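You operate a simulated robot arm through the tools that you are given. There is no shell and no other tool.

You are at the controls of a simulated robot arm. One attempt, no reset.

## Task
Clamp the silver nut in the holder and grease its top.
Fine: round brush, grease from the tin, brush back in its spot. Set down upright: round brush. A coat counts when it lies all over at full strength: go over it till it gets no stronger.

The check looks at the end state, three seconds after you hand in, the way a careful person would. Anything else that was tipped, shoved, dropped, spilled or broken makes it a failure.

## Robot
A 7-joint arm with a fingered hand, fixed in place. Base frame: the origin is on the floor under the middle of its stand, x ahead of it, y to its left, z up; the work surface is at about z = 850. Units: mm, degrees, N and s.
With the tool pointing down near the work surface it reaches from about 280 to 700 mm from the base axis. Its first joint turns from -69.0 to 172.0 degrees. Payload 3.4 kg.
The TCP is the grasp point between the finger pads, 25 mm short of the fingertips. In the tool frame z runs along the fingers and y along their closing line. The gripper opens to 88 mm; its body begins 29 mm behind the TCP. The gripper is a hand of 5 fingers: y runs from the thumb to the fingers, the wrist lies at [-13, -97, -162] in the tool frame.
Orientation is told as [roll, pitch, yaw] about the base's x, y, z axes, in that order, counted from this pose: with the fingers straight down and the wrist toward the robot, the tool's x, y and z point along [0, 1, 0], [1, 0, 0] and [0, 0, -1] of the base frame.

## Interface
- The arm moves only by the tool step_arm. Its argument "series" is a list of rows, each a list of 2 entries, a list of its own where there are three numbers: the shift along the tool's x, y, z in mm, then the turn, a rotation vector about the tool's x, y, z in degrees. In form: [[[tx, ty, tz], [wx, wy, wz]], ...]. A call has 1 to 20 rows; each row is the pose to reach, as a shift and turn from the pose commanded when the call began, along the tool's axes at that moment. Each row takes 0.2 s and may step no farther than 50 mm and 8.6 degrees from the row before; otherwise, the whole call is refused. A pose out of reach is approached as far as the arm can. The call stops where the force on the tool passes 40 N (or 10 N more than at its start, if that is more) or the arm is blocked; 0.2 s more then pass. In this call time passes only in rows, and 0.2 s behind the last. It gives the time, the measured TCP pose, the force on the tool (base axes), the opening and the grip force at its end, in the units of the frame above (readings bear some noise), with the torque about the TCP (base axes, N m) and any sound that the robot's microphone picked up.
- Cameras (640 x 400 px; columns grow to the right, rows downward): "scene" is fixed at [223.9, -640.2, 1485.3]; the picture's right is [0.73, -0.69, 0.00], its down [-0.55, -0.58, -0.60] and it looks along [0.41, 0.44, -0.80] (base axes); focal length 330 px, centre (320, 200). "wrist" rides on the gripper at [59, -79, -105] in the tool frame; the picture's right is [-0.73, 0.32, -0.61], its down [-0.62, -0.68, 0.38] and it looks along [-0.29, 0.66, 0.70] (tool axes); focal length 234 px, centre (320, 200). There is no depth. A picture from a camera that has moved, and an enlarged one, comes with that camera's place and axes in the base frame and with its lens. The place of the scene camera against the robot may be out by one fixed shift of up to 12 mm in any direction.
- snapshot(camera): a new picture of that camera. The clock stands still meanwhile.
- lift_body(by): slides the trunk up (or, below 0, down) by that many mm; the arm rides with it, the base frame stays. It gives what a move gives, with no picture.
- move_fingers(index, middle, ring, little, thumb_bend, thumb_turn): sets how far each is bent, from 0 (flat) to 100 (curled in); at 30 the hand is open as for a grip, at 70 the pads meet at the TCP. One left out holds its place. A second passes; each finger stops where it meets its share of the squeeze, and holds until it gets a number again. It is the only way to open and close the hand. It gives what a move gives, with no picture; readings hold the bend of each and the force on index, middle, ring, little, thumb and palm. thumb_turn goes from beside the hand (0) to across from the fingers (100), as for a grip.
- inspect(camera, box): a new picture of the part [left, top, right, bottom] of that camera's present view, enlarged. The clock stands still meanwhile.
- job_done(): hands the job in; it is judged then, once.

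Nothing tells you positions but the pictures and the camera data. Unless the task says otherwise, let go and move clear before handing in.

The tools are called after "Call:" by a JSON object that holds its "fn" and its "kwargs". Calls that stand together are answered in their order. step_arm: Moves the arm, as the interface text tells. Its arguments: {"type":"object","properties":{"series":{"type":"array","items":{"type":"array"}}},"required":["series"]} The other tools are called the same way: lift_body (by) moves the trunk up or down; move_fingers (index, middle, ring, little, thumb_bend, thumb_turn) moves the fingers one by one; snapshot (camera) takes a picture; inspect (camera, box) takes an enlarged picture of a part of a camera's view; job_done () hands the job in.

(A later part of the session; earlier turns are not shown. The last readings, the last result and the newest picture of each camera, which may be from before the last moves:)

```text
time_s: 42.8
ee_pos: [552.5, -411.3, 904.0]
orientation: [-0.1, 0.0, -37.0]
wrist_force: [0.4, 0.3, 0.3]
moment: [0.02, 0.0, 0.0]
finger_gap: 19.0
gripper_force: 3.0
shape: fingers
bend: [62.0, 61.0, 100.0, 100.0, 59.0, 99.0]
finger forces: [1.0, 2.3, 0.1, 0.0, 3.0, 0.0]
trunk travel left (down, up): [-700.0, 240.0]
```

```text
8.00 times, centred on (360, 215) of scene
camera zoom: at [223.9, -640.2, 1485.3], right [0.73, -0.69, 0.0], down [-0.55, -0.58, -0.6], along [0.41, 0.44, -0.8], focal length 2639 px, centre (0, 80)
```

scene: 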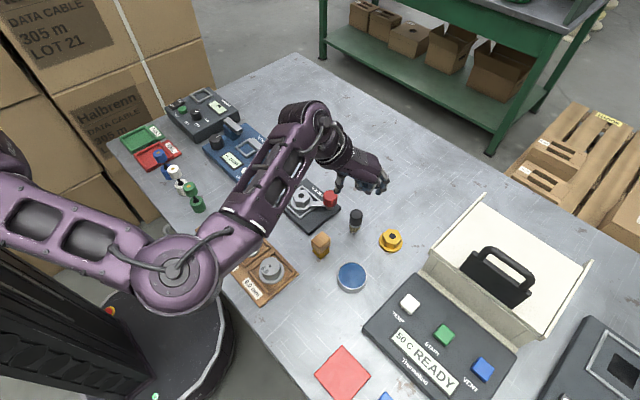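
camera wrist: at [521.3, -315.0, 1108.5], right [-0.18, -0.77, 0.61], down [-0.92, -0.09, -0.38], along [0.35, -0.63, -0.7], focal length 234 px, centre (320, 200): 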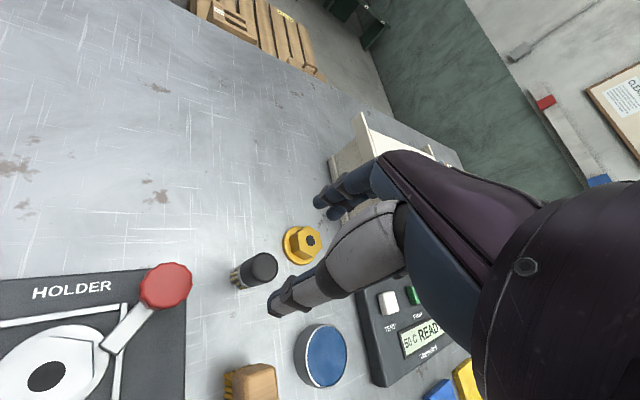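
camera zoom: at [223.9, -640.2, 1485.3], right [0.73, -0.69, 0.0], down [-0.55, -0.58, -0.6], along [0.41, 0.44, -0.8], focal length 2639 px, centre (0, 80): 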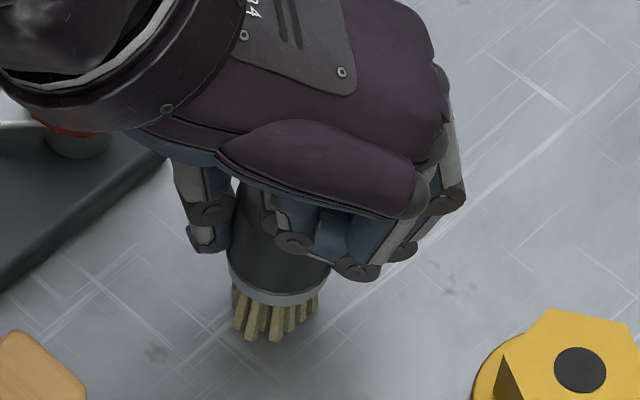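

All three digits are now in contact and the brush is upright. I'll firm up the grip.

Call:
{"fn": "move_fingers", "kwargs": {"index": 70, "middle": 70, "thumb_bend": 70}}

Call:
{"fn": "move_fingers", "kwargs": {"index": 76, "middle": 76, "thumb_bend": 76}}

Call:
{"fn": "inspect", "kwargs": {"camera": "wrist", "box": [200, 160, 400, 340]}}

Call:
{"fn": "inspect", "kwargs": {"camera": "scene", "box": [330, 190, 390, 240]}}

```text
time_s: 43.8
ee_pos: [552.8, -411.3, 904.4]
orientation: [0.0, 0.0, -37.0]
wrist_force: [0.1, 0.7, 1.3]
moment: [0.01, 0.01, 0.0]
finger_gap: 16.7
gripper_force: 6.8
shape: fingers
bend: [64.0, 64.0, 100.0, 100.0, 60.0, 99.0]
finger forces: [2.7, 4.9, 0.1, 0.1, 7.3, 0.1]
trunk travel left (down, up): [-700.0, 240.0]
```

```text
time_s: 44.8
ee_pos: [552.0, -411.5, 902.9]
orientation: [0.0, -0.1, -36.9]
wrist_force: [0.6, -0.2, 0.4]
moment: [0.01, -0.01, 0.01]
finger_gap: 13.6
gripper_force: 14.0
shape: fingers
bend: [74.0, 72.0, 100.0, 100.0, 59.0, 99.0]
finger forces: [6.1, 8.5, 0.1, 0.0, 12.8, 0.0]
trunk travel left (down, up): [-700.0, 240.0]
```

```text
2.22 times, centred on (300, 250) of wrist
camera zoom: at [523.9, -318.3, 1007.9], right [-0.18, -0.77, 0.61], down [-0.92, -0.09, -0.38], along [0.35, -0.63, -0.7], focal length 520 px, centre (364, 89)
```

zoom: 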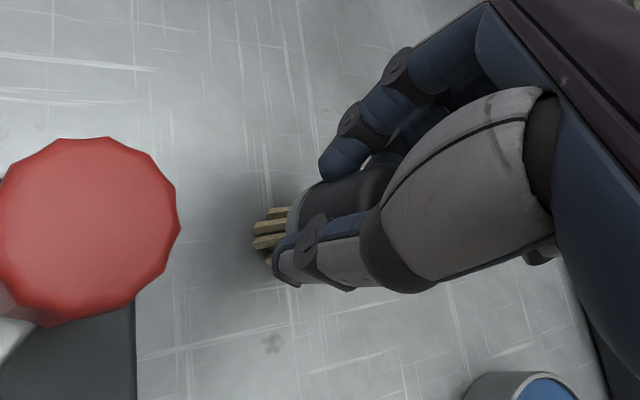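

```text
8.00 times, centred on (360, 215) of scene
camera zoom: at [223.9, -640.2, 1485.3], right [0.73, -0.69, 0.0], down [-0.55, -0.58, -0.6], along [0.41, 0.44, -0.8], focal length 2639 px, centre (0, 80)
```

zoom: 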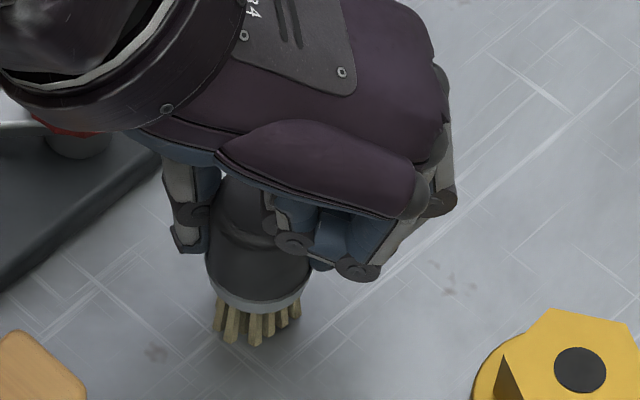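

The brush slid a few mm toward the thumb as the grip firmed up. I'll lift it slightly and check that it hangs upright.

Call:
{"fn": "step_arm", "kwargs": {"series": [[[0, 0, -5], [0, 0, 0]], [[0, 0, -15], [0, 0, 0]], [[0, 0, -30], [0, 0, 0]], [[0, 0, -50], [0, 0, 0]]]}}

Call:
{"fn": "inspect", "kwargs": {"camera": "wrist", "box": [220, 160, 380, 320]}}

Call:
{"fn": "inspect", "kwargs": {"camera": "scene", "box": [330, 180, 390, 240]}}

```text
time_s: 45.8
ee_pos: [553.4, -411.1, 954.0]
orientation: [0.1, 0.0, -37.0]
wrist_force: [0.2, 0.2, 0.5]
moment: [-0.01, 0.02, 0.02]
finger_gap: 0.1
gripper_force: 0.1
shape: fingers
bend: [76.0, 76.0, 100.0, 100.0, 68.0, 100.0]
finger forces: [0.0, 0.1, 0.1, 0.1, 0.0, 0.0]
trunk travel left (down, up): [-700.0, 240.0]
```

```text
2.50 times, centred on (300, 240) of wrist
camera zoom: at [524.7, -318.4, 1058.3], right [-0.18, -0.77, 0.61], down [-0.92, -0.09, -0.38], along [0.35, -0.63, -0.7], focal length 585 px, centre (370, 100)
```

zoom: 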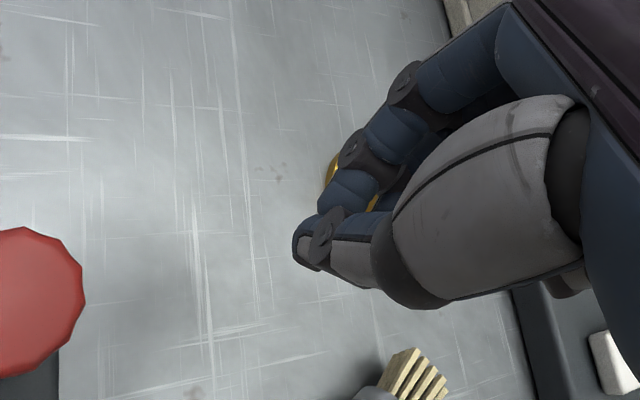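

```text
6.67 times, centred on (360, 210) of scene
camera zoom: at [223.9, -640.2, 1485.3], right [0.73, -0.69, 0.0], down [-0.55, -0.58, -0.6], along [0.41, 0.44, -0.8], focal length 2199 px, centre (53, 133)
```

zoom: 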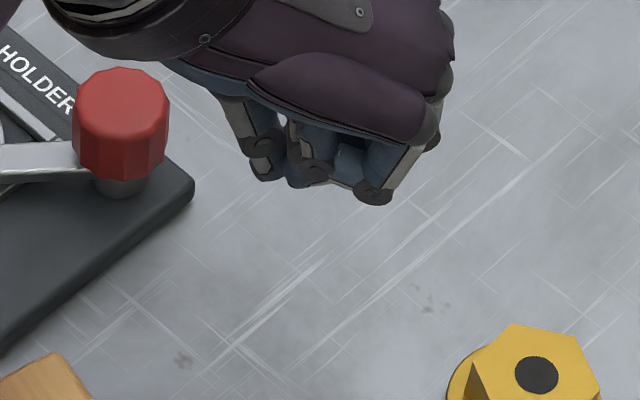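

The brush slipped out of the grip — the hand is empty and the brush seems to be lying down. I'll look for it before doing anything else.

Call:
{"fn": "snapshot", "kwargs": {"camera": "scene"}}

Call:
{"fn": "snapshot", "kwargs": {"camera": "wrist"}}

Call:
{"fn": "inspect", "kwargs": {"camera": "wrist", "box": [200, 240, 440, 400]}}

Call:
{"fn": "inspect", "kwargs": {"camera": "scene", "box": [290, 170, 430, 310]}}

```text
taken
```

scene: 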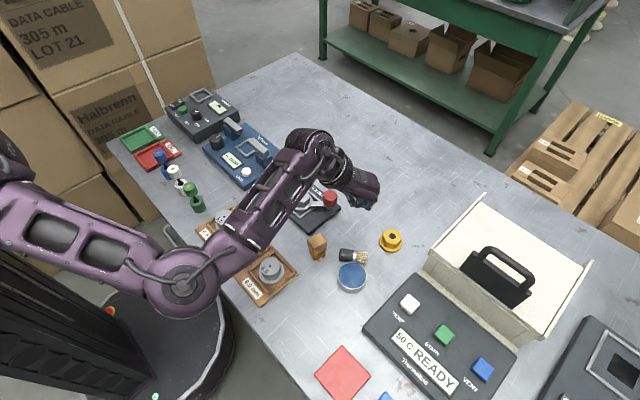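

```text
taken
camera wrist: at [524.7, -318.4, 1058.3], right [-0.18, -0.77, 0.61], down [-0.92, -0.09, -0.38], along [0.35, -0.63, -0.7], focal length 234 px, centre (320, 200)
```

wrist: 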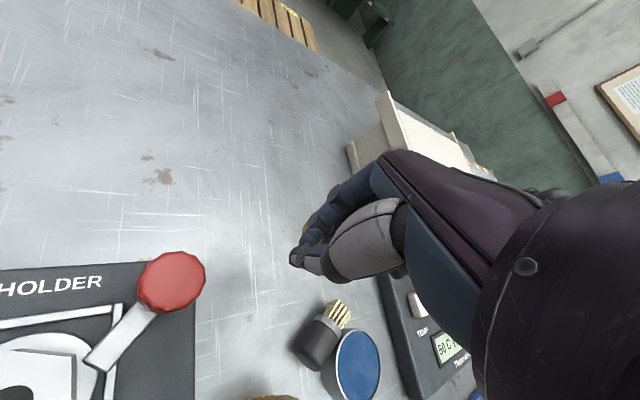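

```text
2.50 times, centred on (320, 320) of wrist
camera zoom: at [524.7, -318.4, 1058.3], right [-0.18, -0.77, 0.61], down [-0.92, -0.09, -0.38], along [0.35, -0.63, -0.7], focal length 585 px, centre (320, -100)
```

zoom: 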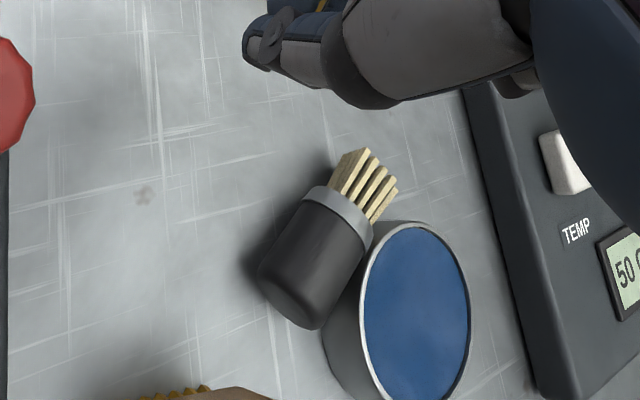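

```text
2.86 times, centred on (360, 240) of scene
camera zoom: at [223.9, -640.2, 1485.3], right [0.73, -0.69, 0.0], down [-0.55, -0.58, -0.6], along [0.41, 0.44, -0.8], focal length 942 px, centre (206, 86)
```

zoom: 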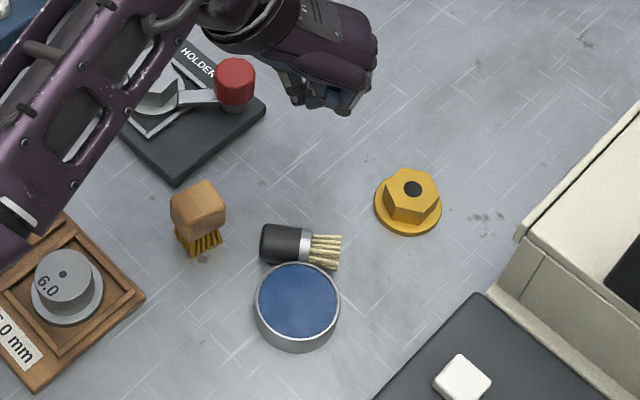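

The round brush is lying on its side against the tin, bristles pointing toward +x/-y. The wooden brush may have been bumped too; I'll check both closely.

Call:
{"fn": "inspect", "kwargs": {"camera": "scene", "box": [296, 226, 344, 266]}}

Call:
{"fn": "inspect", "kwargs": {"camera": "scene", "box": [330, 236, 390, 296]}}

Call:
{"fn": "inspect", "kwargs": {"camera": "wrist", "box": [200, 340, 340, 400]}}

```text
10.00 times, centred on (320, 246) of scene
camera zoom: at [223.9, -640.2, 1485.3], right [0.73, -0.69, 0.0], down [-0.55, -0.58, -0.6], along [0.41, 0.44, -0.8], focal length 3299 px, centre (320, -260)
```

zoom: 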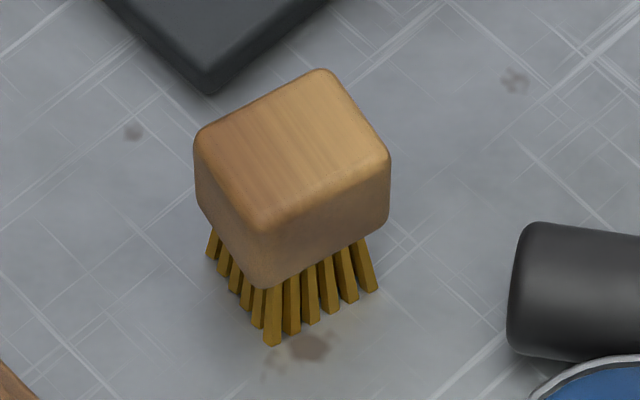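

```text
6.67 times, centred on (360, 266) of scene
camera zoom: at [223.9, -640.2, 1485.3], right [0.73, -0.69, 0.0], down [-0.55, -0.58, -0.6], along [0.41, 0.44, -0.8], focal length 2199 px, centre (53, -240)
```

zoom: 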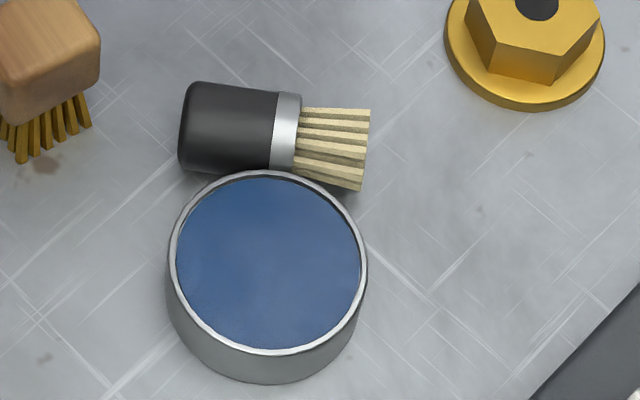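

```text
4.57 times, centred on (270, 370) of wrist
camera zoom: at [524.7, -318.4, 1058.3], right [-0.18, -0.77, 0.61], down [-0.92, -0.09, -0.38], along [0.35, -0.63, -0.7], focal length 1070 px, centre (549, -577)
```

zoom: 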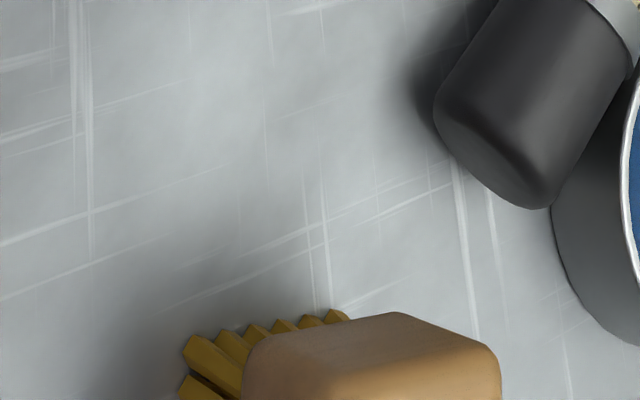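

The tin hasn't moved, but the round brush lies beside it and the wooden brush was knocked a few mm and twisted; I'll put both right. First I need the round brush clear of the tin, so I'll rise, point only index and middle, and look from yaw +39°.

Call:
{"fn": "step_arm", "kwargs": {"series": [[[0, 0, -30], [0, 0, 0]], [[0, 0, -60], [0, 0, 0]]]}}

Call:
{"fn": "move_fingers", "kwargs": {"index": 70, "middle": 70, "ring": 100, "little": 100, "thumb_bend": 10, "thumb_turn": 0}}

Call:
{"fn": "snapshot", "kwargs": {"camera": "wrist"}}

Call:
{"fn": "inspect", "kwargs": {"camera": "scene", "box": [300, 110, 420, 300]}}

```text
time_s: 46.4
ee_pos: [553.5, -411.2, 1015.1]
orientation: [-0.1, 0.2, -37.1]
wrist_force: [-0.2, 0.5, 0.3]
moment: [-0.02, 0.01, -0.03]
finger_gap: 0.0
gripper_force: 0.0
shape: fingers
bend: [76.0, 76.0, 100.0, 100.0, 68.0, 100.0]
finger forces: [0.0, 0.0, 0.1, 0.0, 0.0, 0.1]
trunk travel left (down, up): [-700.0, 240.0]
```

```text
time_s: 47.4
ee_pos: [553.6, -411.9, 1013.9]
orientation: [0.0, 0.0, -37.0]
wrist_force: [1.3, 0.6, -0.2]
moment: [0.02, 0.0, -0.02]
finger_gap: 107.3
gripper_force: 0.1
shape: fingers
bend: [70.0, 70.0, 100.0, 100.0, 10.0, 0.0]
finger forces: [0.0, 0.1, 0.0, 0.0, 0.0, 0.0]
trunk travel left (down, up): [-700.0, 240.0]
```

```text
taken
camera wrist: at [524.3, -317.7, 1118.7], right [-0.18, -0.77, 0.61], down [-0.92, -0.09, -0.38], along [0.35, -0.63, -0.7], focal length 234 px, centre (320, 200)
```

wrist: 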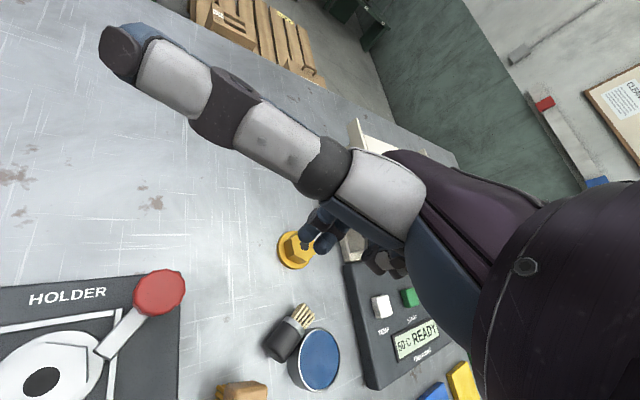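

```text
2.11 times, centred on (360, 205) of scene
camera zoom: at [223.9, -640.2, 1485.3], right [0.73, -0.69, 0.0], down [-0.55, -0.58, -0.6], along [0.41, 0.44, -0.8], focal length 694 px, centre (236, 190)
```

zoom: 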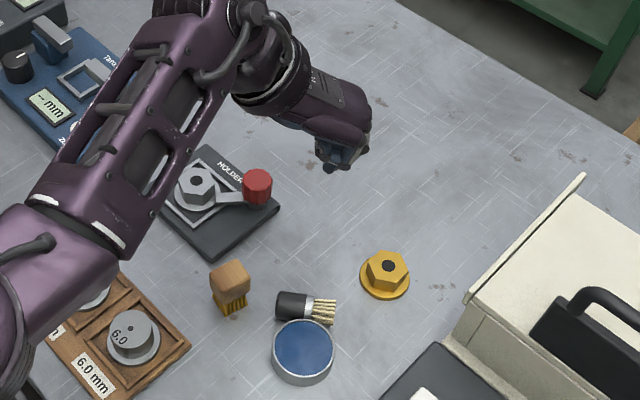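

With thumb turned out it sticks sideways, which could bump things; I'll bring it back across with a small bend (it stays well above the tin), then swing to yaw +39° above the fallen brush.

Call:
{"fn": "move_fingers", "kwargs": {"index": 70, "middle": 70, "thumb_bend": 15, "thumb_turn": 98}}

Call:
{"fn": "step_arm", "kwargs": {"series": [[[-7, -6, 0], [0, 0, -7.6]], [[-14, -12, 0], [0, 0, -15.3]], [[-21, -18, 0], [0, 0, -23]], [[-28, -24, 0], [0, 0, -30.6]], [[-35, -30, 0], [0, 0, -38.2]], [[-42, -36, 0], [0, 0, -45.9]], [[-49, -38, 0], [0, 0, -53.5]], [[-56, -40, 0], [0, 0, -61.2]], [[-63, -42, 0], [0, 0, -68.8]], [[-70, -44, 0], [0, 0, -76.4]]]}}

Call:
{"fn": "snapshot", "kwargs": {"camera": "wrist"}}

Call:
{"fn": "snapshot", "kwargs": {"camera": "scene"}}

```text
time_s: 48.4
ee_pos: [554.1, -411.0, 1014.8]
orientation: [0.0, 0.0, -37.0]
wrist_force: [-0.3, 0.1, 0.1]
moment: [0.01, -0.02, -0.01]
finger_gap: 52.2
gripper_force: 0.0
shape: fingers
bend: [70.0, 70.0, 100.0, 100.0, 15.0, 94.0]
finger forces: [0.0, 0.0, 0.0, 0.0, 0.0, 0.0]
trunk travel left (down, up): [-700.0, 240.0]
```

```text
time_s: 50.6
ee_pos: [475.8, -440.1, 1013.3]
orientation: [0.0, 0.0, 39.6]
wrist_force: [0.2, 0.8, 0.9]
moment: [0.0, 0.01, 0.0]
finger_gap: 52.0
gripper_force: 0.0
shape: fingers
bend: [70.0, 70.0, 100.0, 100.0, 15.0, 94.0]
finger forces: [0.1, 0.0, 0.0, 0.1, 0.0, 0.0]
trunk travel left (down, up): [-700.0, 240.0]
```

```text
taken
camera wrist: at [376.0, -446.0, 1117.7], right [0.71, -0.36, 0.61], down [-0.13, -0.91, -0.38], along [0.69, 0.2, -0.7], focal length 234 px, centre (320, 200)
```

wrist: 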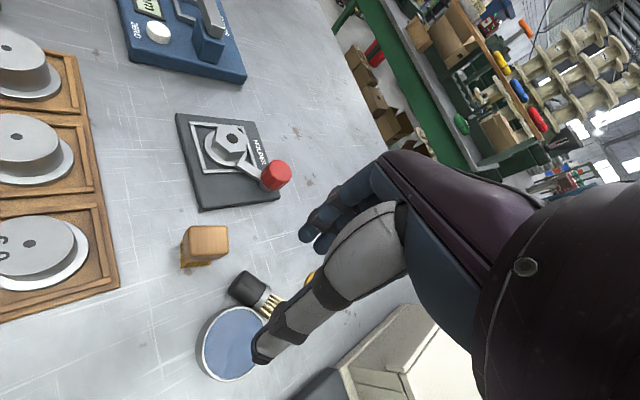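

```text
taken
```

scene: 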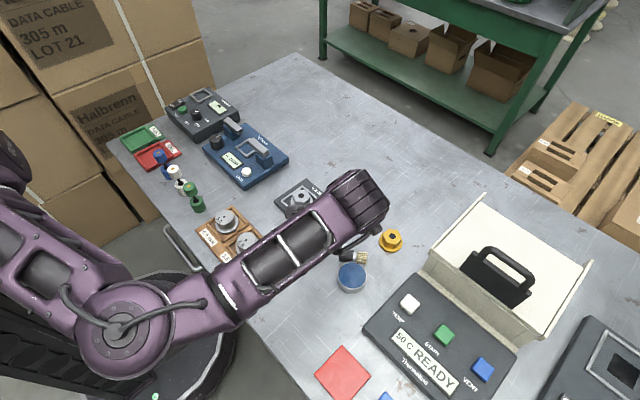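

I have a good oblique view of the fallen brush, the tin and the wooden brush. I'll zoom in for precise positions.

Call:
{"fn": "inspect", "kwargs": {"camera": "wrist", "box": [170, 210, 310, 390]}}

Call:
{"fn": "inspect", "kwargs": {"camera": "wrist", "box": [215, 255, 315, 335]}}

Call:
{"fn": "inspect", "kwargs": {"camera": "wrist", "box": [160, 210, 260, 290]}}

```text
2.22 times, centred on (240, 300) of wrist
camera zoom: at [376.0, -446.0, 1117.7], right [0.71, -0.36, 0.61], down [-0.13, -0.91, -0.38], along [0.69, 0.2, -0.7], focal length 520 px, centre (498, -22)
```

zoom: 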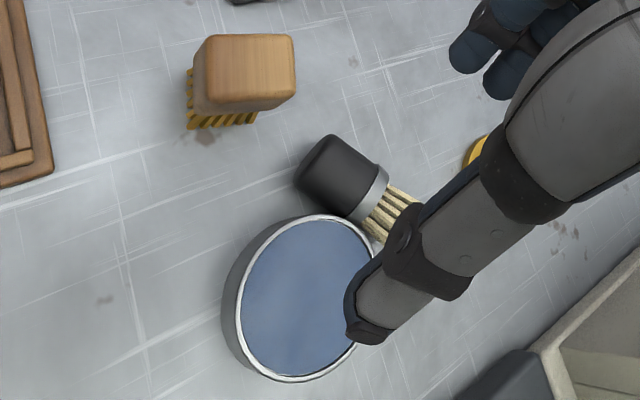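

```text
5.00 times, centred on (265, 295) of wrist
camera zoom: at [376.0, -446.0, 1117.7], right [0.71, -0.36, 0.61], down [-0.13, -0.91, -0.38], along [0.69, 0.2, -0.7], focal length 1171 px, centre (595, -275)
```

zoom: 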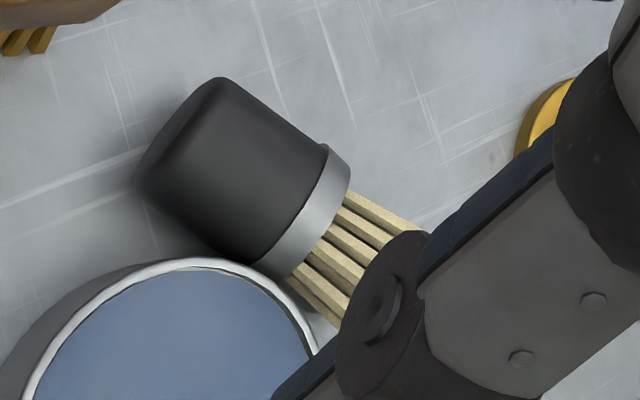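

```text
5.00 times, centred on (210, 250) of wrist
camera zoom: at [376.0, -446.0, 1117.7], right [0.71, -0.36, 0.61], down [-0.13, -0.91, -0.38], along [0.69, 0.2, -0.7], focal length 1171 px, centre (870, -50)
```

zoom: 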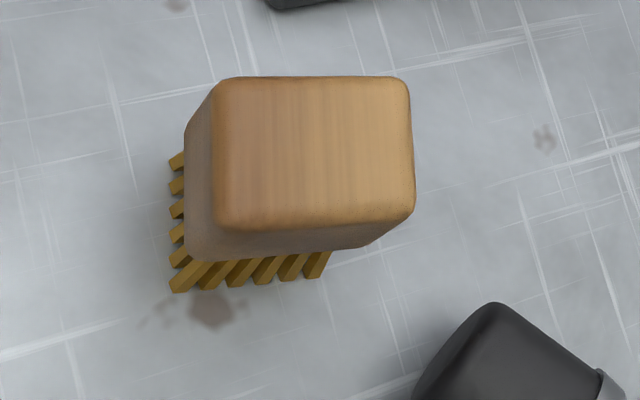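

The fallen brush's cap end is at about (471, -443), pointing toward (0.62, -0.785), with about 3 mm between it and the tin. I'll bring the two fingertips just above the top of its handle, to roll it gently away from the tin.

Call:
{"fn": "step_arm", "kwargs": {"series": [[[-4, -8, 20], [0, 0, 0]], [[-8.6, -16.3, 40], [0, 0, 0]], [[-8.6, -16.3, 65], [0, 0, 0]], [[-8.6, -16.3, 85], [0, 0, 0]], [[-8.6, -16.3, 98], [0, 0, 0]]]}}

Call:
{"fn": "inspect", "kwargs": {"camera": "wrist", "box": [200, 160, 400, 340]}}

Call:
{"fn": "inspect", "kwargs": {"camera": "scene", "box": [300, 200, 400, 300]}}

```text
time_s: 51.8
ee_pos: [467.0, -457.5, 915.2]
orientation: [0.0, 0.0, 39.4]
wrist_force: [-0.8, 0.3, -0.3]
moment: [0.01, -0.03, 0.0]
finger_gap: 52.2
gripper_force: 0.0
shape: fingers
bend: [70.0, 70.0, 100.0, 100.0, 15.0, 94.0]
finger forces: [0.0, 0.0, 0.0, 0.0, 0.1, 0.0]
trunk travel left (down, up): [-700.0, 240.0]
```

```text
2.22 times, centred on (300, 250) of wrist
camera zoom: at [368.3, -463.3, 1019.3], right [0.71, -0.36, 0.61], down [-0.13, -0.91, -0.38], along [0.69, 0.19, -0.7], focal length 520 px, centre (364, 89)
```

zoom: 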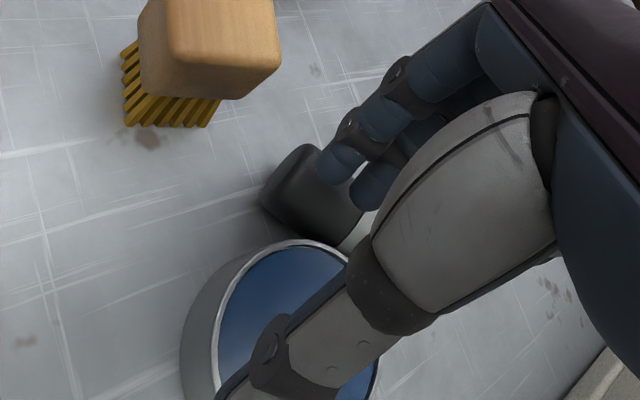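

```text
4.00 times, centred on (350, 250) of scene
camera zoom: at [223.9, -640.2, 1485.3], right [0.73, -0.69, 0.0], down [-0.55, -0.58, -0.6], along [0.41, 0.44, -0.8], focal length 1320 px, centre (200, 0)
```

zoom: 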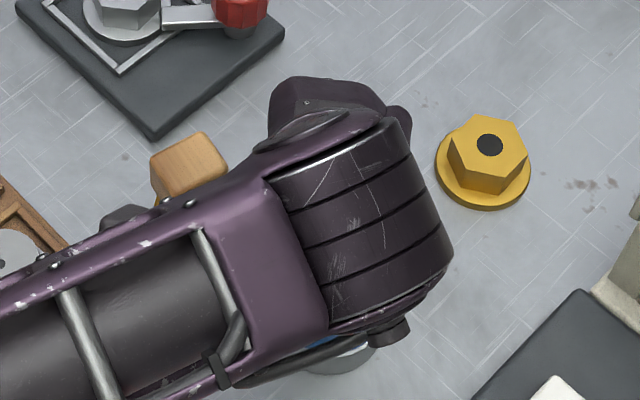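

The two fingertips are over the handle. I'll feel my way down in small steps.

Call:
{"fn": "step_arm", "kwargs": {"series": [[[0, 0, 3], [0, 0, 0]], [[0, 0, 6], [0, 0, 0]]]}}

Call:
{"fn": "step_arm", "kwargs": {"series": [[[0, 0, 1], [0, 0, 0]], [[0, 0, 2], [0, 0, 0]]]}}

Call:
{"fn": "step_arm", "kwargs": {"series": [[[0, 0, 1], [0, 0, 0]], [[0, 0, 2], [0, 0, 0]]]}}

Call:
{"fn": "inspect", "kwargs": {"camera": "wrist", "box": [220, 170, 360, 310]}}

```text
time_s: 52.4
ee_pos: [468.2, -457.3, 909.0]
orientation: [0.1, 0.0, 39.4]
wrist_force: [-0.9, 0.7, 0.7]
moment: [-0.02, 0.0, -0.01]
finger_gap: 52.2
gripper_force: 0.0
shape: fingers
bend: [70.0, 70.0, 100.0, 100.0, 15.0, 94.0]
finger forces: [0.0, 0.1, 0.0, 0.0, 0.0, 0.0]
trunk travel left (down, up): [-700.0, 240.0]
```

```text
time_s: 53.0
ee_pos: [468.8, -457.6, 905.9]
orientation: [0.1, 0.0, 39.4]
wrist_force: [0.7, 0.9, 0.4]
moment: [0.01, 0.01, 0.02]
finger_gap: 52.3
gripper_force: 0.0
shape: fingers
bend: [70.0, 70.0, 100.0, 100.0, 15.0, 94.0]
finger forces: [0.0, 0.1, 0.1, 0.0, 0.0, 0.0]
trunk travel left (down, up): [-700.0, 240.0]
```

```text
time_s: 53.6
ee_pos: [468.2, -457.6, 906.0]
orientation: [0.0, 0.0, 39.4]
wrist_force: [-0.4, -0.3, 0.2]
moment: [-0.01, 0.0, 0.01]
finger_gap: 52.2
gripper_force: 0.0
shape: fingers
bend: [70.0, 70.0, 100.0, 100.0, 15.0, 94.0]
finger forces: [0.0, 0.0, 0.0, 0.1, 0.1, 0.0]
trunk travel left (down, up): [-700.0, 240.0]
```

```text
2.86 times, centred on (290, 240) of wrist
camera zoom: at [369.0, -463.4, 1009.3], right [0.71, -0.36, 0.61], down [-0.13, -0.91, -0.38], along [0.69, 0.19, -0.7], focal length 669 px, centre (406, 86)
```

zoom: 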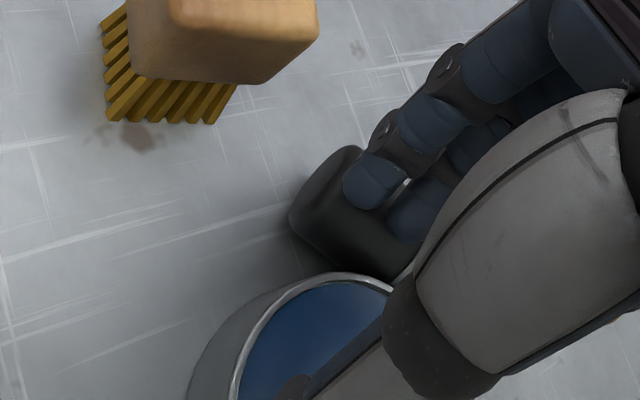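

No contact yet but very close. I'll keep feeling down.

Call:
{"fn": "step_arm", "kwargs": {"series": [[[0, 0, 1], [0, 0, 0]], [[0, 0, 2], [0, 0, 0]]]}}

Call:
{"fn": "step_arm", "kwargs": {"series": [[[0, 0, 1], [0, 0, 0]], [[0, 0, 2], [0, 0, 0]]]}}

Call:
{"fn": "inspect", "kwargs": {"camera": "wrist", "box": [220, 170, 360, 310]}}

```text
time_s: 54.2
ee_pos: [468.7, -457.6, 903.0]
orientation: [0.0, 0.0, 39.5]
wrist_force: [-0.1, -0.1, -0.1]
moment: [-0.02, -0.03, 0.0]
finger_gap: 52.2
gripper_force: 0.1
shape: fingers
bend: [70.0, 70.0, 100.0, 100.0, 15.0, 94.0]
finger forces: [0.1, 0.0, 0.0, 0.1, 0.0, 0.0]
trunk travel left (down, up): [-700.0, 240.0]
```

```text
time_s: 54.8
ee_pos: [468.5, -458.3, 902.6]
orientation: [0.0, -0.2, 39.4]
wrist_force: [-0.5, -0.1, 3.7]
moment: [0.0, -0.05, 0.01]
finger_gap: 51.5
gripper_force: 1.4
shape: fingers
bend: [70.0, 70.0, 100.0, 100.0, 15.0, 94.0]
finger forces: [1.8, 1.2, 0.0, 0.0, 0.1, 0.0]
trunk travel left (down, up): [-700.0, 240.0]
```

```text
2.86 times, centred on (290, 240) of wrist
camera zoom: at [368.6, -463.2, 1006.1], right [0.71, -0.36, 0.61], down [-0.13, -0.91, -0.38], along [0.69, 0.19, -0.69], focal length 669 px, centre (406, 86)
```

zoom: 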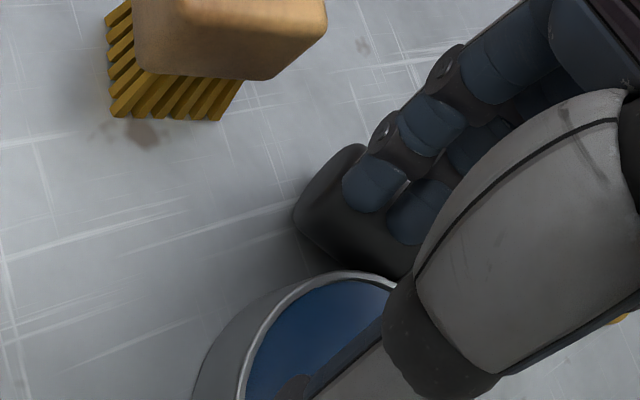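

I have light contact on the handle (about 4 N). Now I'll drag the fingertips 14 mm away from the tin, rolling the brush.

Call:
{"fn": "step_arm", "kwargs": {"series": [[[0, 2, 0], [0, 0, 0]], [[0, 4, 0], [0, 0, 0]], [[0, 6, 0], [0, 0, 0]], [[0, 8, 0], [0, 0, 0]], [[0, 10, 0], [0, 0, 0]], [[0, 12, 0], [0, 0, 0]], [[0, 14, 0], [0, 0, 0]]]}}

Call:
{"fn": "inspect", "kwargs": {"camera": "wrist", "box": [220, 170, 360, 310]}}

```text
time_s: 56.4
ee_pos: [478.7, -447.9, 902.4]
orientation: [-0.1, -0.1, 39.4]
wrist_force: [-0.1, -1.5, 7.4]
moment: [-0.05, -0.05, 0.0]
finger_gap: 49.1
gripper_force: 3.9
shape: fingers
bend: [71.0, 71.0, 100.0, 100.0, 15.0, 94.0]
finger forces: [4.9, 2.7, 0.1, 0.0, 0.0, 0.0]
trunk travel left (down, up): [-700.0, 240.0]
```

```text
2.86 times, centred on (290, 240) of wrist
camera zoom: at [378.7, -453.7, 1006.3], right [0.71, -0.36, 0.61], down [-0.13, -0.91, -0.38], along [0.69, 0.19, -0.69], focal length 669 px, centre (406, 86)
```

zoom: 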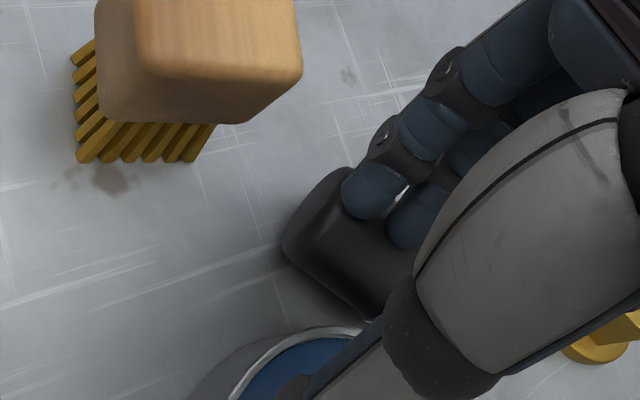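

The brush is rolling clear of the tin. I'll continue another 9 mm, easing up slightly.

Call:
{"fn": "step_arm", "kwargs": {"series": [[[0, 2, -0.5], [0, 0, 0]], [[0, 4, -0.5], [0, 0, 0]], [[0, 6, -0.3], [0, 0, 0]], [[0, 8, 0], [0, 0, 0]], [[0, 9, 0], [0, 0, 0]]]}}

Call:
{"fn": "inspect", "kwargs": {"camera": "wrist", "box": [220, 170, 360, 310]}}

```text
time_s: 57.6
ee_pos: [485.3, -442.9, 901.7]
orientation: [0.1, 0.0, 39.5]
wrist_force: [-0.9, -0.3, 4.5]
moment: [-0.05, -0.01, 0.0]
finger_gap: 52.2
gripper_force: 1.7
shape: fingers
bend: [70.0, 71.0, 100.0, 100.0, 15.0, 94.0]
finger forces: [0.0, 4.2, 0.0, 0.0, 0.0, 0.1]
trunk travel left (down, up): [-700.0, 240.0]
```

```text
2.86 times, centred on (290, 240) of wrist
camera zoom: at [385.7, -447.8, 1005.8], right [0.71, -0.36, 0.61], down [-0.13, -0.91, -0.38], along [0.69, 0.19, -0.7], focal length 669 px, centre (406, 86)
```

zoom: 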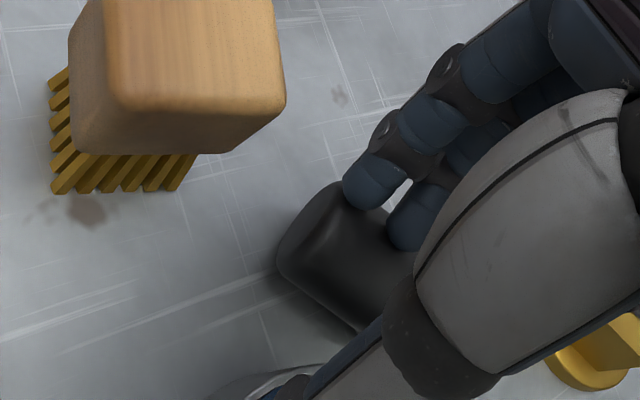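

The brush has rolled well clear. I'll lift off vertically and look at where it lies.

Call:
{"fn": "step_arm", "kwargs": {"series": [[[0, 0, -2], [0, 0, 0]], [[0, 0, -6], [0, 0, 0]], [[0, 0, -20], [0, 0, 0]], [[0, 0, -45], [0, 0, 0]], [[0, 0, -80], [0, 0, 0]]]}}

Call:
{"fn": "inspect", "kwargs": {"camera": "wrist", "box": [180, 220, 320, 390]}}

Call:
{"fn": "inspect", "kwargs": {"camera": "scene", "box": [300, 210, 400, 300]}}

```text
time_s: 58.8
ee_pos: [484.1, -442.0, 980.9]
orientation: [0.0, 0.0, 39.4]
wrist_force: [0.0, -0.2, 0.1]
moment: [0.04, -0.03, 0.0]
finger_gap: 51.9
gripper_force: 0.0
shape: fingers
bend: [70.0, 70.0, 100.0, 100.0, 15.0, 94.0]
finger forces: [0.0, 0.0, 0.0, 0.0, 0.0, 0.1]
trunk travel left (down, up): [-700.0, 240.0]
```

```text
2.35 times, centred on (250, 305) of wrist
camera zoom: at [384.8, -448.1, 1084.5], right [0.71, -0.36, 0.61], down [-0.13, -0.91, -0.38], along [0.69, 0.19, -0.7], focal length 551 px, centre (485, -47)
```

zoom: 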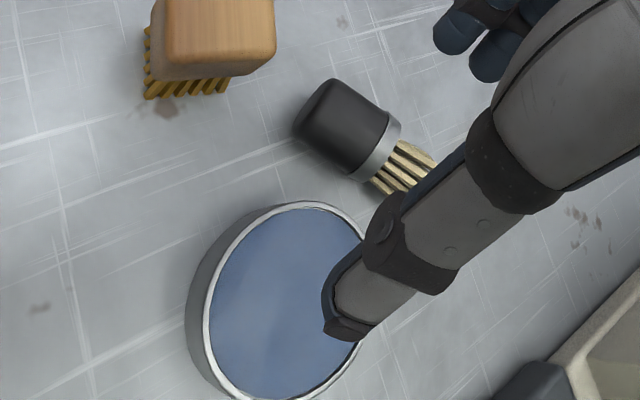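

```text
4.44 times, centred on (350, 255) of scene
camera zoom: at [223.9, -640.2, 1485.3], right [0.73, -0.69, 0.0], down [-0.55, -0.58, -0.6], along [0.41, 0.44, -0.8], focal length 1466 px, centre (187, -44)
```

zoom: 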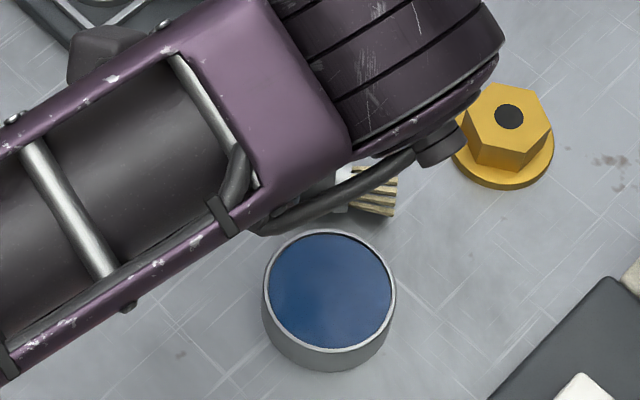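

The brush now lies about 16 mm clear of the tin, same direction, cap end near (481, -435). One more roll will give the thumb comfortable room.

Call:
{"fn": "step_arm", "kwargs": {"series": [[[-2, -8.3, 20], [0, 0, 0]], [[-2, -8.3, 45], [0, 0, 0]], [[-2, -8.3, 65], [0, 0, 0]], [[-2, -8.3, 75], [0, 0, 0]], [[-2, -8.3, 78.5], [0, 0, 0]]]}}

Call:
{"fn": "step_arm", "kwargs": {"series": [[[0, 0, 0.5], [0, 0, 0]], [[0, 0, 1], [0, 0, 0]]]}}

```text
time_s: 60.0
ee_pos: [480.4, -448.6, 904.0]
orientation: [0.0, 0.0, 39.4]
wrist_force: [1.0, 0.0, -0.9]
moment: [0.0, 0.01, -0.03]
finger_gap: 52.2
gripper_force: 0.0
shape: fingers
bend: [70.0, 70.0, 100.0, 100.0, 15.0, 94.0]
finger forces: [0.0, 0.0, 0.0, 0.0, 0.0, 0.1]
trunk travel left (down, up): [-700.0, 240.0]
```

```text
time_s: 60.6
ee_pos: [479.5, -450.3, 903.1]
orientation: [0.1, -0.1, 39.4]
wrist_force: [-0.2, -0.2, 1.9]
moment: [0.02, -0.01, -0.04]
finger_gap: 52.2
gripper_force: 0.5
shape: fingers
bend: [70.0, 70.0, 100.0, 100.0, 15.0, 94.0]
finger forces: [1.3, 0.1, 0.1, 0.0, 0.0, 0.0]
trunk travel left (down, up): [-700.0, 240.0]
```

Contact again at about 2 N. I'll press half a millimetre more and roll it away by another stretch.

Call:
{"fn": "step_arm", "kwargs": {"series": [[[0, 0, 0.5], [0, 0, 0]], [[0, 2, 0.7], [0, 0, 0]], [[0, 4, 0.7], [0, 0, 0]], [[0, 6, 0.7], [0, 0, 0]], [[0, 8, 0.7], [0, 0, 0]], [[0, 10, 0.7], [0, 0, 0]], [[0, 12, 0.5], [0, 0, 0]], [[0, 14, 0.5], [0, 0, 0]], [[0, 16, 0.5], [0, 0, 0]], [[0, 18, 0.5], [0, 0, 0]], [[0, 20, 0.5], [0, 0, 0]], [[0, 22, 0.7], [0, 0, 0]]]}}

Call:
{"fn": "step_arm", "kwargs": {"series": [[[0, 0, -2], [0, 0, 0]], [[0, 0, -6], [0, 0, 0]], [[0, 0, -20], [0, 0, 0]], [[0, 0, -45], [0, 0, 0]], [[0, 0, -80], [0, 0, 0]]]}}

Call:
{"fn": "snapshot", "kwargs": {"camera": "wrist"}}

Call:
{"fn": "inspect", "kwargs": {"camera": "wrist", "box": [180, 220, 320, 390]}}

```text
time_s: 63.2
ee_pos: [497.9, -434.9, 901.8]
orientation: [-0.1, -0.1, 39.3]
wrist_force: [-0.9, 0.9, 4.2]
moment: [-0.01, -0.03, 0.01]
finger_gap: 52.0
gripper_force: 1.8
shape: fingers
bend: [70.0, 71.0, 100.0, 100.0, 15.0, 94.0]
finger forces: [0.0, 4.4, 0.0, 0.0, 0.0, 0.0]
trunk travel left (down, up): [-700.0, 240.0]
```

```text
time_s: 64.4
ee_pos: [497.6, -436.6, 982.7]
orientation: [0.0, 0.0, 39.4]
wrist_force: [-0.8, 0.3, -0.4]
moment: [-0.03, 0.02, -0.01]
finger_gap: 51.7
gripper_force: 0.1
shape: fingers
bend: [70.0, 70.0, 100.0, 100.0, 15.0, 94.0]
finger forces: [0.0, 0.0, 0.0, 0.0, 0.1, 0.0]
trunk travel left (down, up): [-700.0, 240.0]
```

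```text
taken
camera wrist: at [398.0, -442.3, 1086.4], right [0.71, -0.36, 0.61], down [-0.13, -0.91, -0.38], along [0.69, 0.19, -0.7], focal length 234 px, centre (320, 200)
```

wrist: 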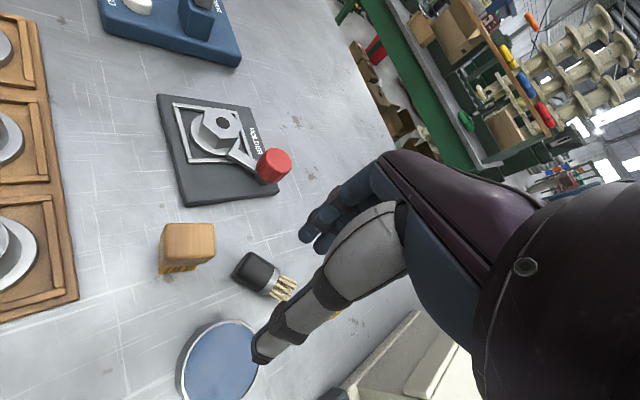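

```text
2.35 times, centred on (250, 305) of wrist
camera zoom: at [398.0, -442.3, 1086.4], right [0.71, -0.36, 0.61], down [-0.13, -0.91, -0.38], along [0.69, 0.19, -0.7], focal length 551 px, centre (485, -47)
```

zoom: 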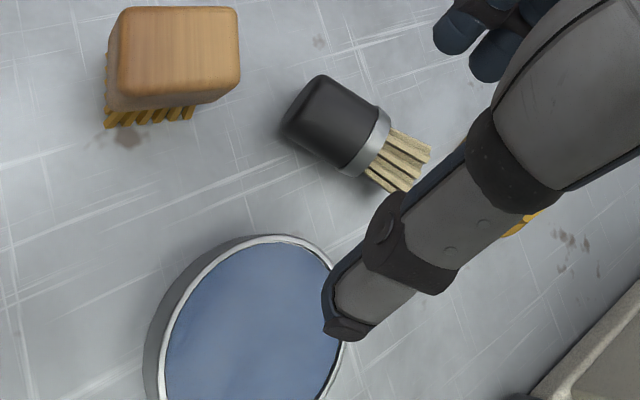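

The fallen brush is now well clear: cap end near (491, -425), pointing along (0.63, -0.78). I'll set index and thumb for a pinch near its cap end (other fingers curled), then descend.

Call:
{"fn": "move_fingers", "kwargs": {"index": 42, "middle": 100, "ring": 100, "little": 100, "thumb_bend": 48, "thumb_turn": 98}}

Call:
{"fn": "step_arm", "kwargs": {"series": [[[5.8, 3.9, 20], [0, 0, 0]], [[5.8, 3.9, 45], [0, 0, 0]], [[5.8, 3.9, 65], [0, 0, 0]]]}}

Call:
{"fn": "inspect", "kwargs": {"camera": "wrist", "box": [200, 160, 400, 340]}}

```text
time_s: 65.4
ee_pos: [497.8, -437.7, 981.9]
orientation: [0.0, 0.0, 39.4]
wrist_force: [-0.1, -0.1, 0.0]
moment: [0.0, -0.02, 0.0]
finger_gap: 52.4
gripper_force: 0.0
shape: fingers
bend: [42.0, 100.0, 100.0, 100.0, 48.0, 98.0]
finger forces: [0.0, 0.0, 0.0, 0.0, 0.0, 0.1]
trunk travel left (down, up): [-700.0, 240.0]
```

```text
time_s: 66.2
ee_pos: [496.4, -429.2, 917.9]
orientation: [0.0, 0.0, 39.4]
wrist_force: [0.1, 0.5, -1.1]
moment: [-0.04, 0.0, 0.02]
finger_gap: 52.8
gripper_force: 0.2
shape: fingers
bend: [42.0, 100.0, 100.0, 100.0, 48.0, 98.0]
finger forces: [0.1, 0.0, 0.0, 0.1, 0.0, 0.0]
trunk travel left (down, up): [-700.0, 240.0]
```

```text
2.22 times, centred on (300, 250) of wrist
camera zoom: at [397.4, -434.8, 1022.0], right [0.71, -0.36, 0.61], down [-0.13, -0.91, -0.38], along [0.69, 0.19, -0.7], focal length 520 px, centre (364, 89)
```

zoom: 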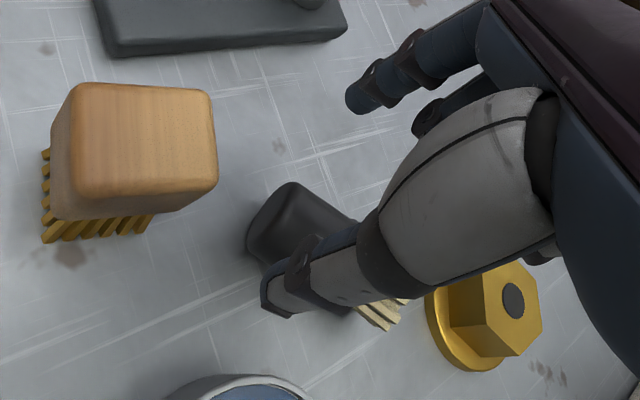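

Position checks out: the pinch line is about 7.5 mm from the cap end and centred on the axis. I'll descend the remaining way.

Call:
{"fn": "step_arm", "kwargs": {"series": [[[0, 0, 10], [0, 0, 0]], [[0, 0, 20], [0, 0, 0]], [[0, 0, 28], [0, 0, 0]], [[0, 0, 32], [0, 0, 0]], [[0, 0, 34], [0, 0, 0]]]}}

Call:
{"fn": "inspect", "kwargs": {"camera": "wrist", "box": [200, 160, 400, 340]}}

```text
time_s: 67.4
ee_pos: [497.4, -429.2, 884.2]
orientation: [0.0, 0.0, 39.4]
wrist_force: [-0.2, -1.1, 0.0]
moment: [-0.01, -0.01, 0.01]
finger_gap: 52.7
gripper_force: 0.1
shape: fingers
bend: [42.0, 100.0, 100.0, 100.0, 48.0, 98.0]
finger forces: [0.0, 0.1, 0.0, 0.1, 0.0, 0.0]
trunk travel left (down, up): [-700.0, 240.0]
```

```text
2.22 times, centred on (300, 250) of wrist
camera zoom: at [397.6, -435.3, 986.9], right [0.71, -0.36, 0.61], down [-0.13, -0.91, -0.38], along [0.69, 0.19, -0.7], focal length 520 px, centre (364, 89)
```

zoom: 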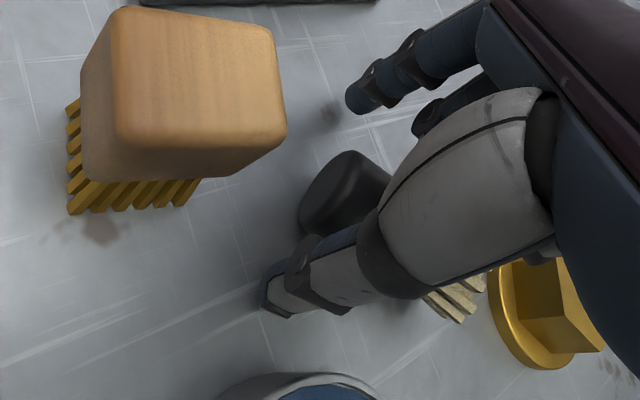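

No contact with the table; thumb and index straddle the handle. I'll close in stages.

Call:
{"fn": "move_fingers", "kwargs": {"index": 55, "thumb_bend": 56}}

Call:
{"fn": "move_fingers", "kwargs": {"index": 61, "thumb_bend": 61}}

Call:
{"fn": "inspect", "kwargs": {"camera": "wrist", "box": [200, 160, 400, 340]}}

```text
time_s: 68.4
ee_pos: [497.0, -429.8, 882.4]
orientation: [0.1, 0.0, 39.4]
wrist_force: [-1.3, -0.6, -0.1]
moment: [0.05, -0.01, 0.0]
finger_gap: 29.8
gripper_force: 0.0
shape: fingers
bend: [55.0, 100.0, 100.0, 100.0, 56.0, 99.0]
finger forces: [0.0, 0.0, 0.0, 0.0, 0.0, 0.0]
trunk travel left (down, up): [-700.0, 240.0]
```

```text
time_s: 69.4
ee_pos: [496.9, -429.8, 882.9]
orientation: [-0.1, 0.1, 39.4]
wrist_force: [0.2, 0.7, 0.7]
moment: [0.05, 0.01, -0.03]
finger_gap: 20.2
gripper_force: 0.9
shape: fingers
bend: [60.0, 100.0, 100.0, 100.0, 60.0, 99.0]
finger forces: [0.6, 0.0, 0.0, 0.1, 0.6, 0.0]
trunk travel left (down, up): [-700.0, 240.0]
```

```text
2.22 times, centred on (300, 250) of wrist
camera zoom: at [397.7, -435.1, 987.0], right [0.71, -0.36, 0.61], down [-0.13, -0.91, -0.38], along [0.69, 0.19, -0.7], focal length 520 px, centre (364, 89)
```

zoom: 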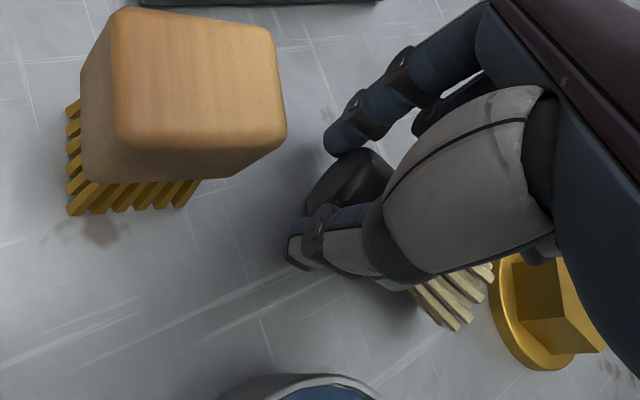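

Light two-sided contact on the handle. I'll firm up slightly and raise the cap end along an arc, letting the bristle end stay on the bench so the brush swings upright.

Call:
{"fn": "move_fingers", "kwargs": {"index": 67, "thumb_bend": 67}}

Call:
{"fn": "step_arm", "kwargs": {"series": [[[-1, 0, -4], [0, 0, 0]], [[-2.8, 0, -8], [0, 0, 0]], [[-5.1, 0, -12.5], [0, 0, 0]]]}}

Call:
{"fn": "inspect", "kwargs": {"camera": "wrist", "box": [200, 160, 400, 340]}}

Call:
{"fn": "inspect", "kwargs": {"camera": "scene", "box": [310, 200, 410, 290]}}

```text
time_s: 70.4
ee_pos: [497.4, -429.1, 883.2]
orientation: [0.0, -0.1, 39.4]
wrist_force: [-0.1, -0.5, 0.2]
moment: [0.0, 0.0, -0.04]
finger_gap: 5.2
gripper_force: 0.1
shape: fingers
bend: [67.0, 100.0, 100.0, 100.0, 67.0, 100.0]
finger forces: [0.0, 0.1, 0.0, 0.0, 0.0, 0.1]
trunk travel left (down, up): [-700.0, 240.0]
```

```text
time_s: 71.2
ee_pos: [500.4, -433.5, 895.2]
orientation: [0.0, 0.0, 39.4]
wrist_force: [0.2, -0.7, 0.7]
moment: [0.01, 0.0, -0.02]
finger_gap: 5.0
gripper_force: 0.5
shape: fingers
bend: [67.0, 100.0, 100.0, 100.0, 67.0, 100.0]
finger forces: [0.1, 0.0, 0.0, 0.1, 0.0, 0.0]
trunk travel left (down, up): [-700.0, 240.0]
```

```text
2.22 times, centred on (300, 250) of wrist
camera zoom: at [401.0, -438.4, 998.7], right [0.71, -0.36, 0.61], down [-0.13, -0.91, -0.38], along [0.69, 0.19, -0.7], focal length 520 px, centre (364, 89)
```

zoom: 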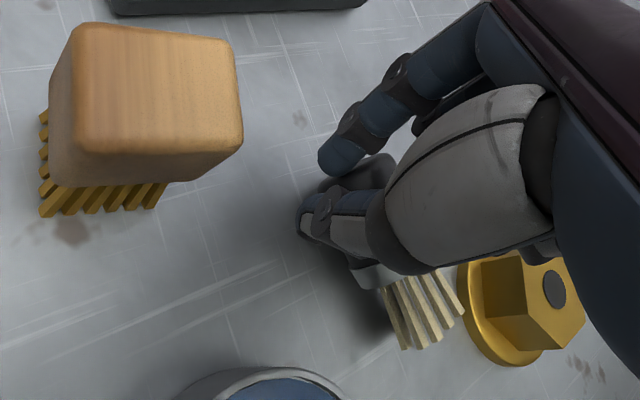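

```text
4.44 times, centred on (360, 245) of scene
camera zoom: at [223.9, -640.2, 1485.3], right [0.73, -0.69, 0.0], down [-0.55, -0.58, -0.6], along [0.41, 0.44, -0.8], focal length 1466 px, centre (142, 0)
```

zoom: 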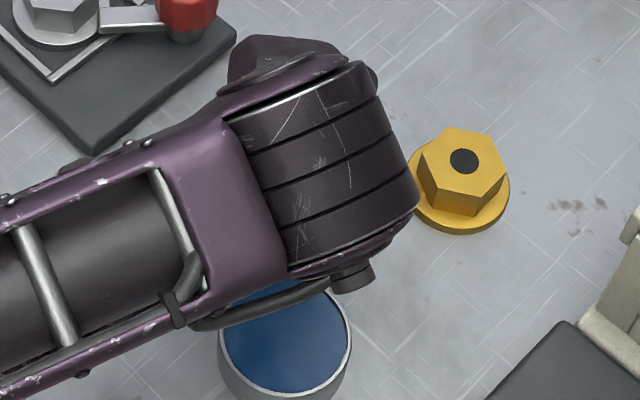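

The pinch was too close to the rounded cap and the brush slid forward out of it, still lying free. I'll rise, reopen and look again before gripping nearer the middle of the handle.

Call:
{"fn": "step_arm", "kwargs": {"series": [[[0, 0, -15], [0, 0, 0]], [[0, 0, -40], [0, 0, 0]], [[0, 0, -85], [0, 0, 0]]]}}

Call:
{"fn": "move_fingers", "kwargs": {"index": 40, "middle": 40, "thumb_bend": 40}}

Call:
{"fn": "snapshot", "kwargs": {"camera": "wrist"}}

Call:
{"fn": "inspect", "kwargs": {"camera": "wrist", "box": [220, 230, 360, 370]}}

```text
time_s: 72.0
ee_pos: [499.8, -432.0, 979.3]
orientation: [0.0, 0.0, 39.4]
wrist_force: [0.1, -0.9, -0.3]
moment: [-0.01, 0.01, -0.01]
finger_gap: 4.9
gripper_force: 0.0
shape: fingers
bend: [67.0, 100.0, 100.0, 100.0, 67.0, 100.0]
finger forces: [0.0, 0.0, 0.1, 0.0, 0.1, 0.0]
trunk travel left (down, up): [-700.0, 240.0]
```

```text
time_s: 73.0
ee_pos: [501.1, -432.6, 980.4]
orientation: [0.0, 0.0, 39.4]
wrist_force: [0.4, 0.3, -0.6]
moment: [0.02, 0.02, -0.02]
finger_gap: 63.2
gripper_force: 0.0
shape: fingers
bend: [40.0, 40.0, 100.0, 100.0, 40.0, 97.0]
finger forces: [0.0, 0.0, 0.1, 0.0, 0.0, 0.0]
trunk travel left (down, up): [-700.0, 240.0]
```

```text
taken
camera wrist: at [400.8, -438.8, 1084.1], right [0.71, -0.36, 0.61], down [-0.13, -0.91, -0.38], along [0.69, 0.19, -0.7], focal length 234 px, centre (320, 200)
```

wrist: 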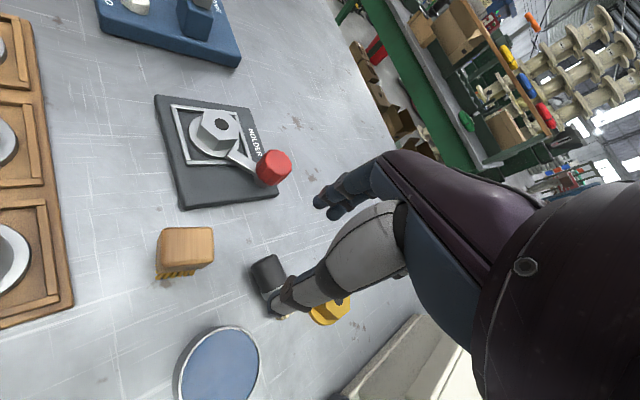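

```text
2.86 times, centred on (290, 300) of wrist
camera zoom: at [400.8, -438.8, 1084.1], right [0.71, -0.36, 0.61], down [-0.13, -0.91, -0.38], along [0.69, 0.19, -0.7], focal length 669 px, centre (406, -86)
```

zoom: 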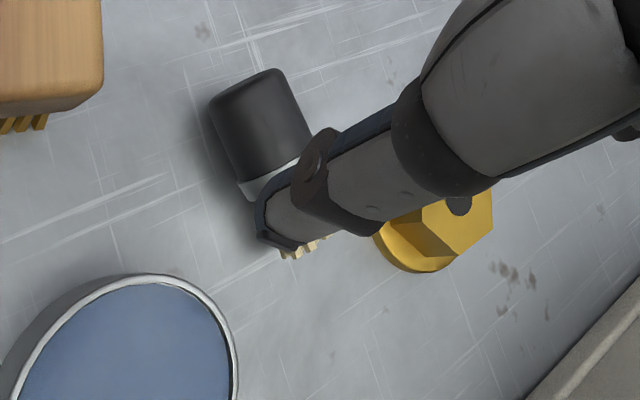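

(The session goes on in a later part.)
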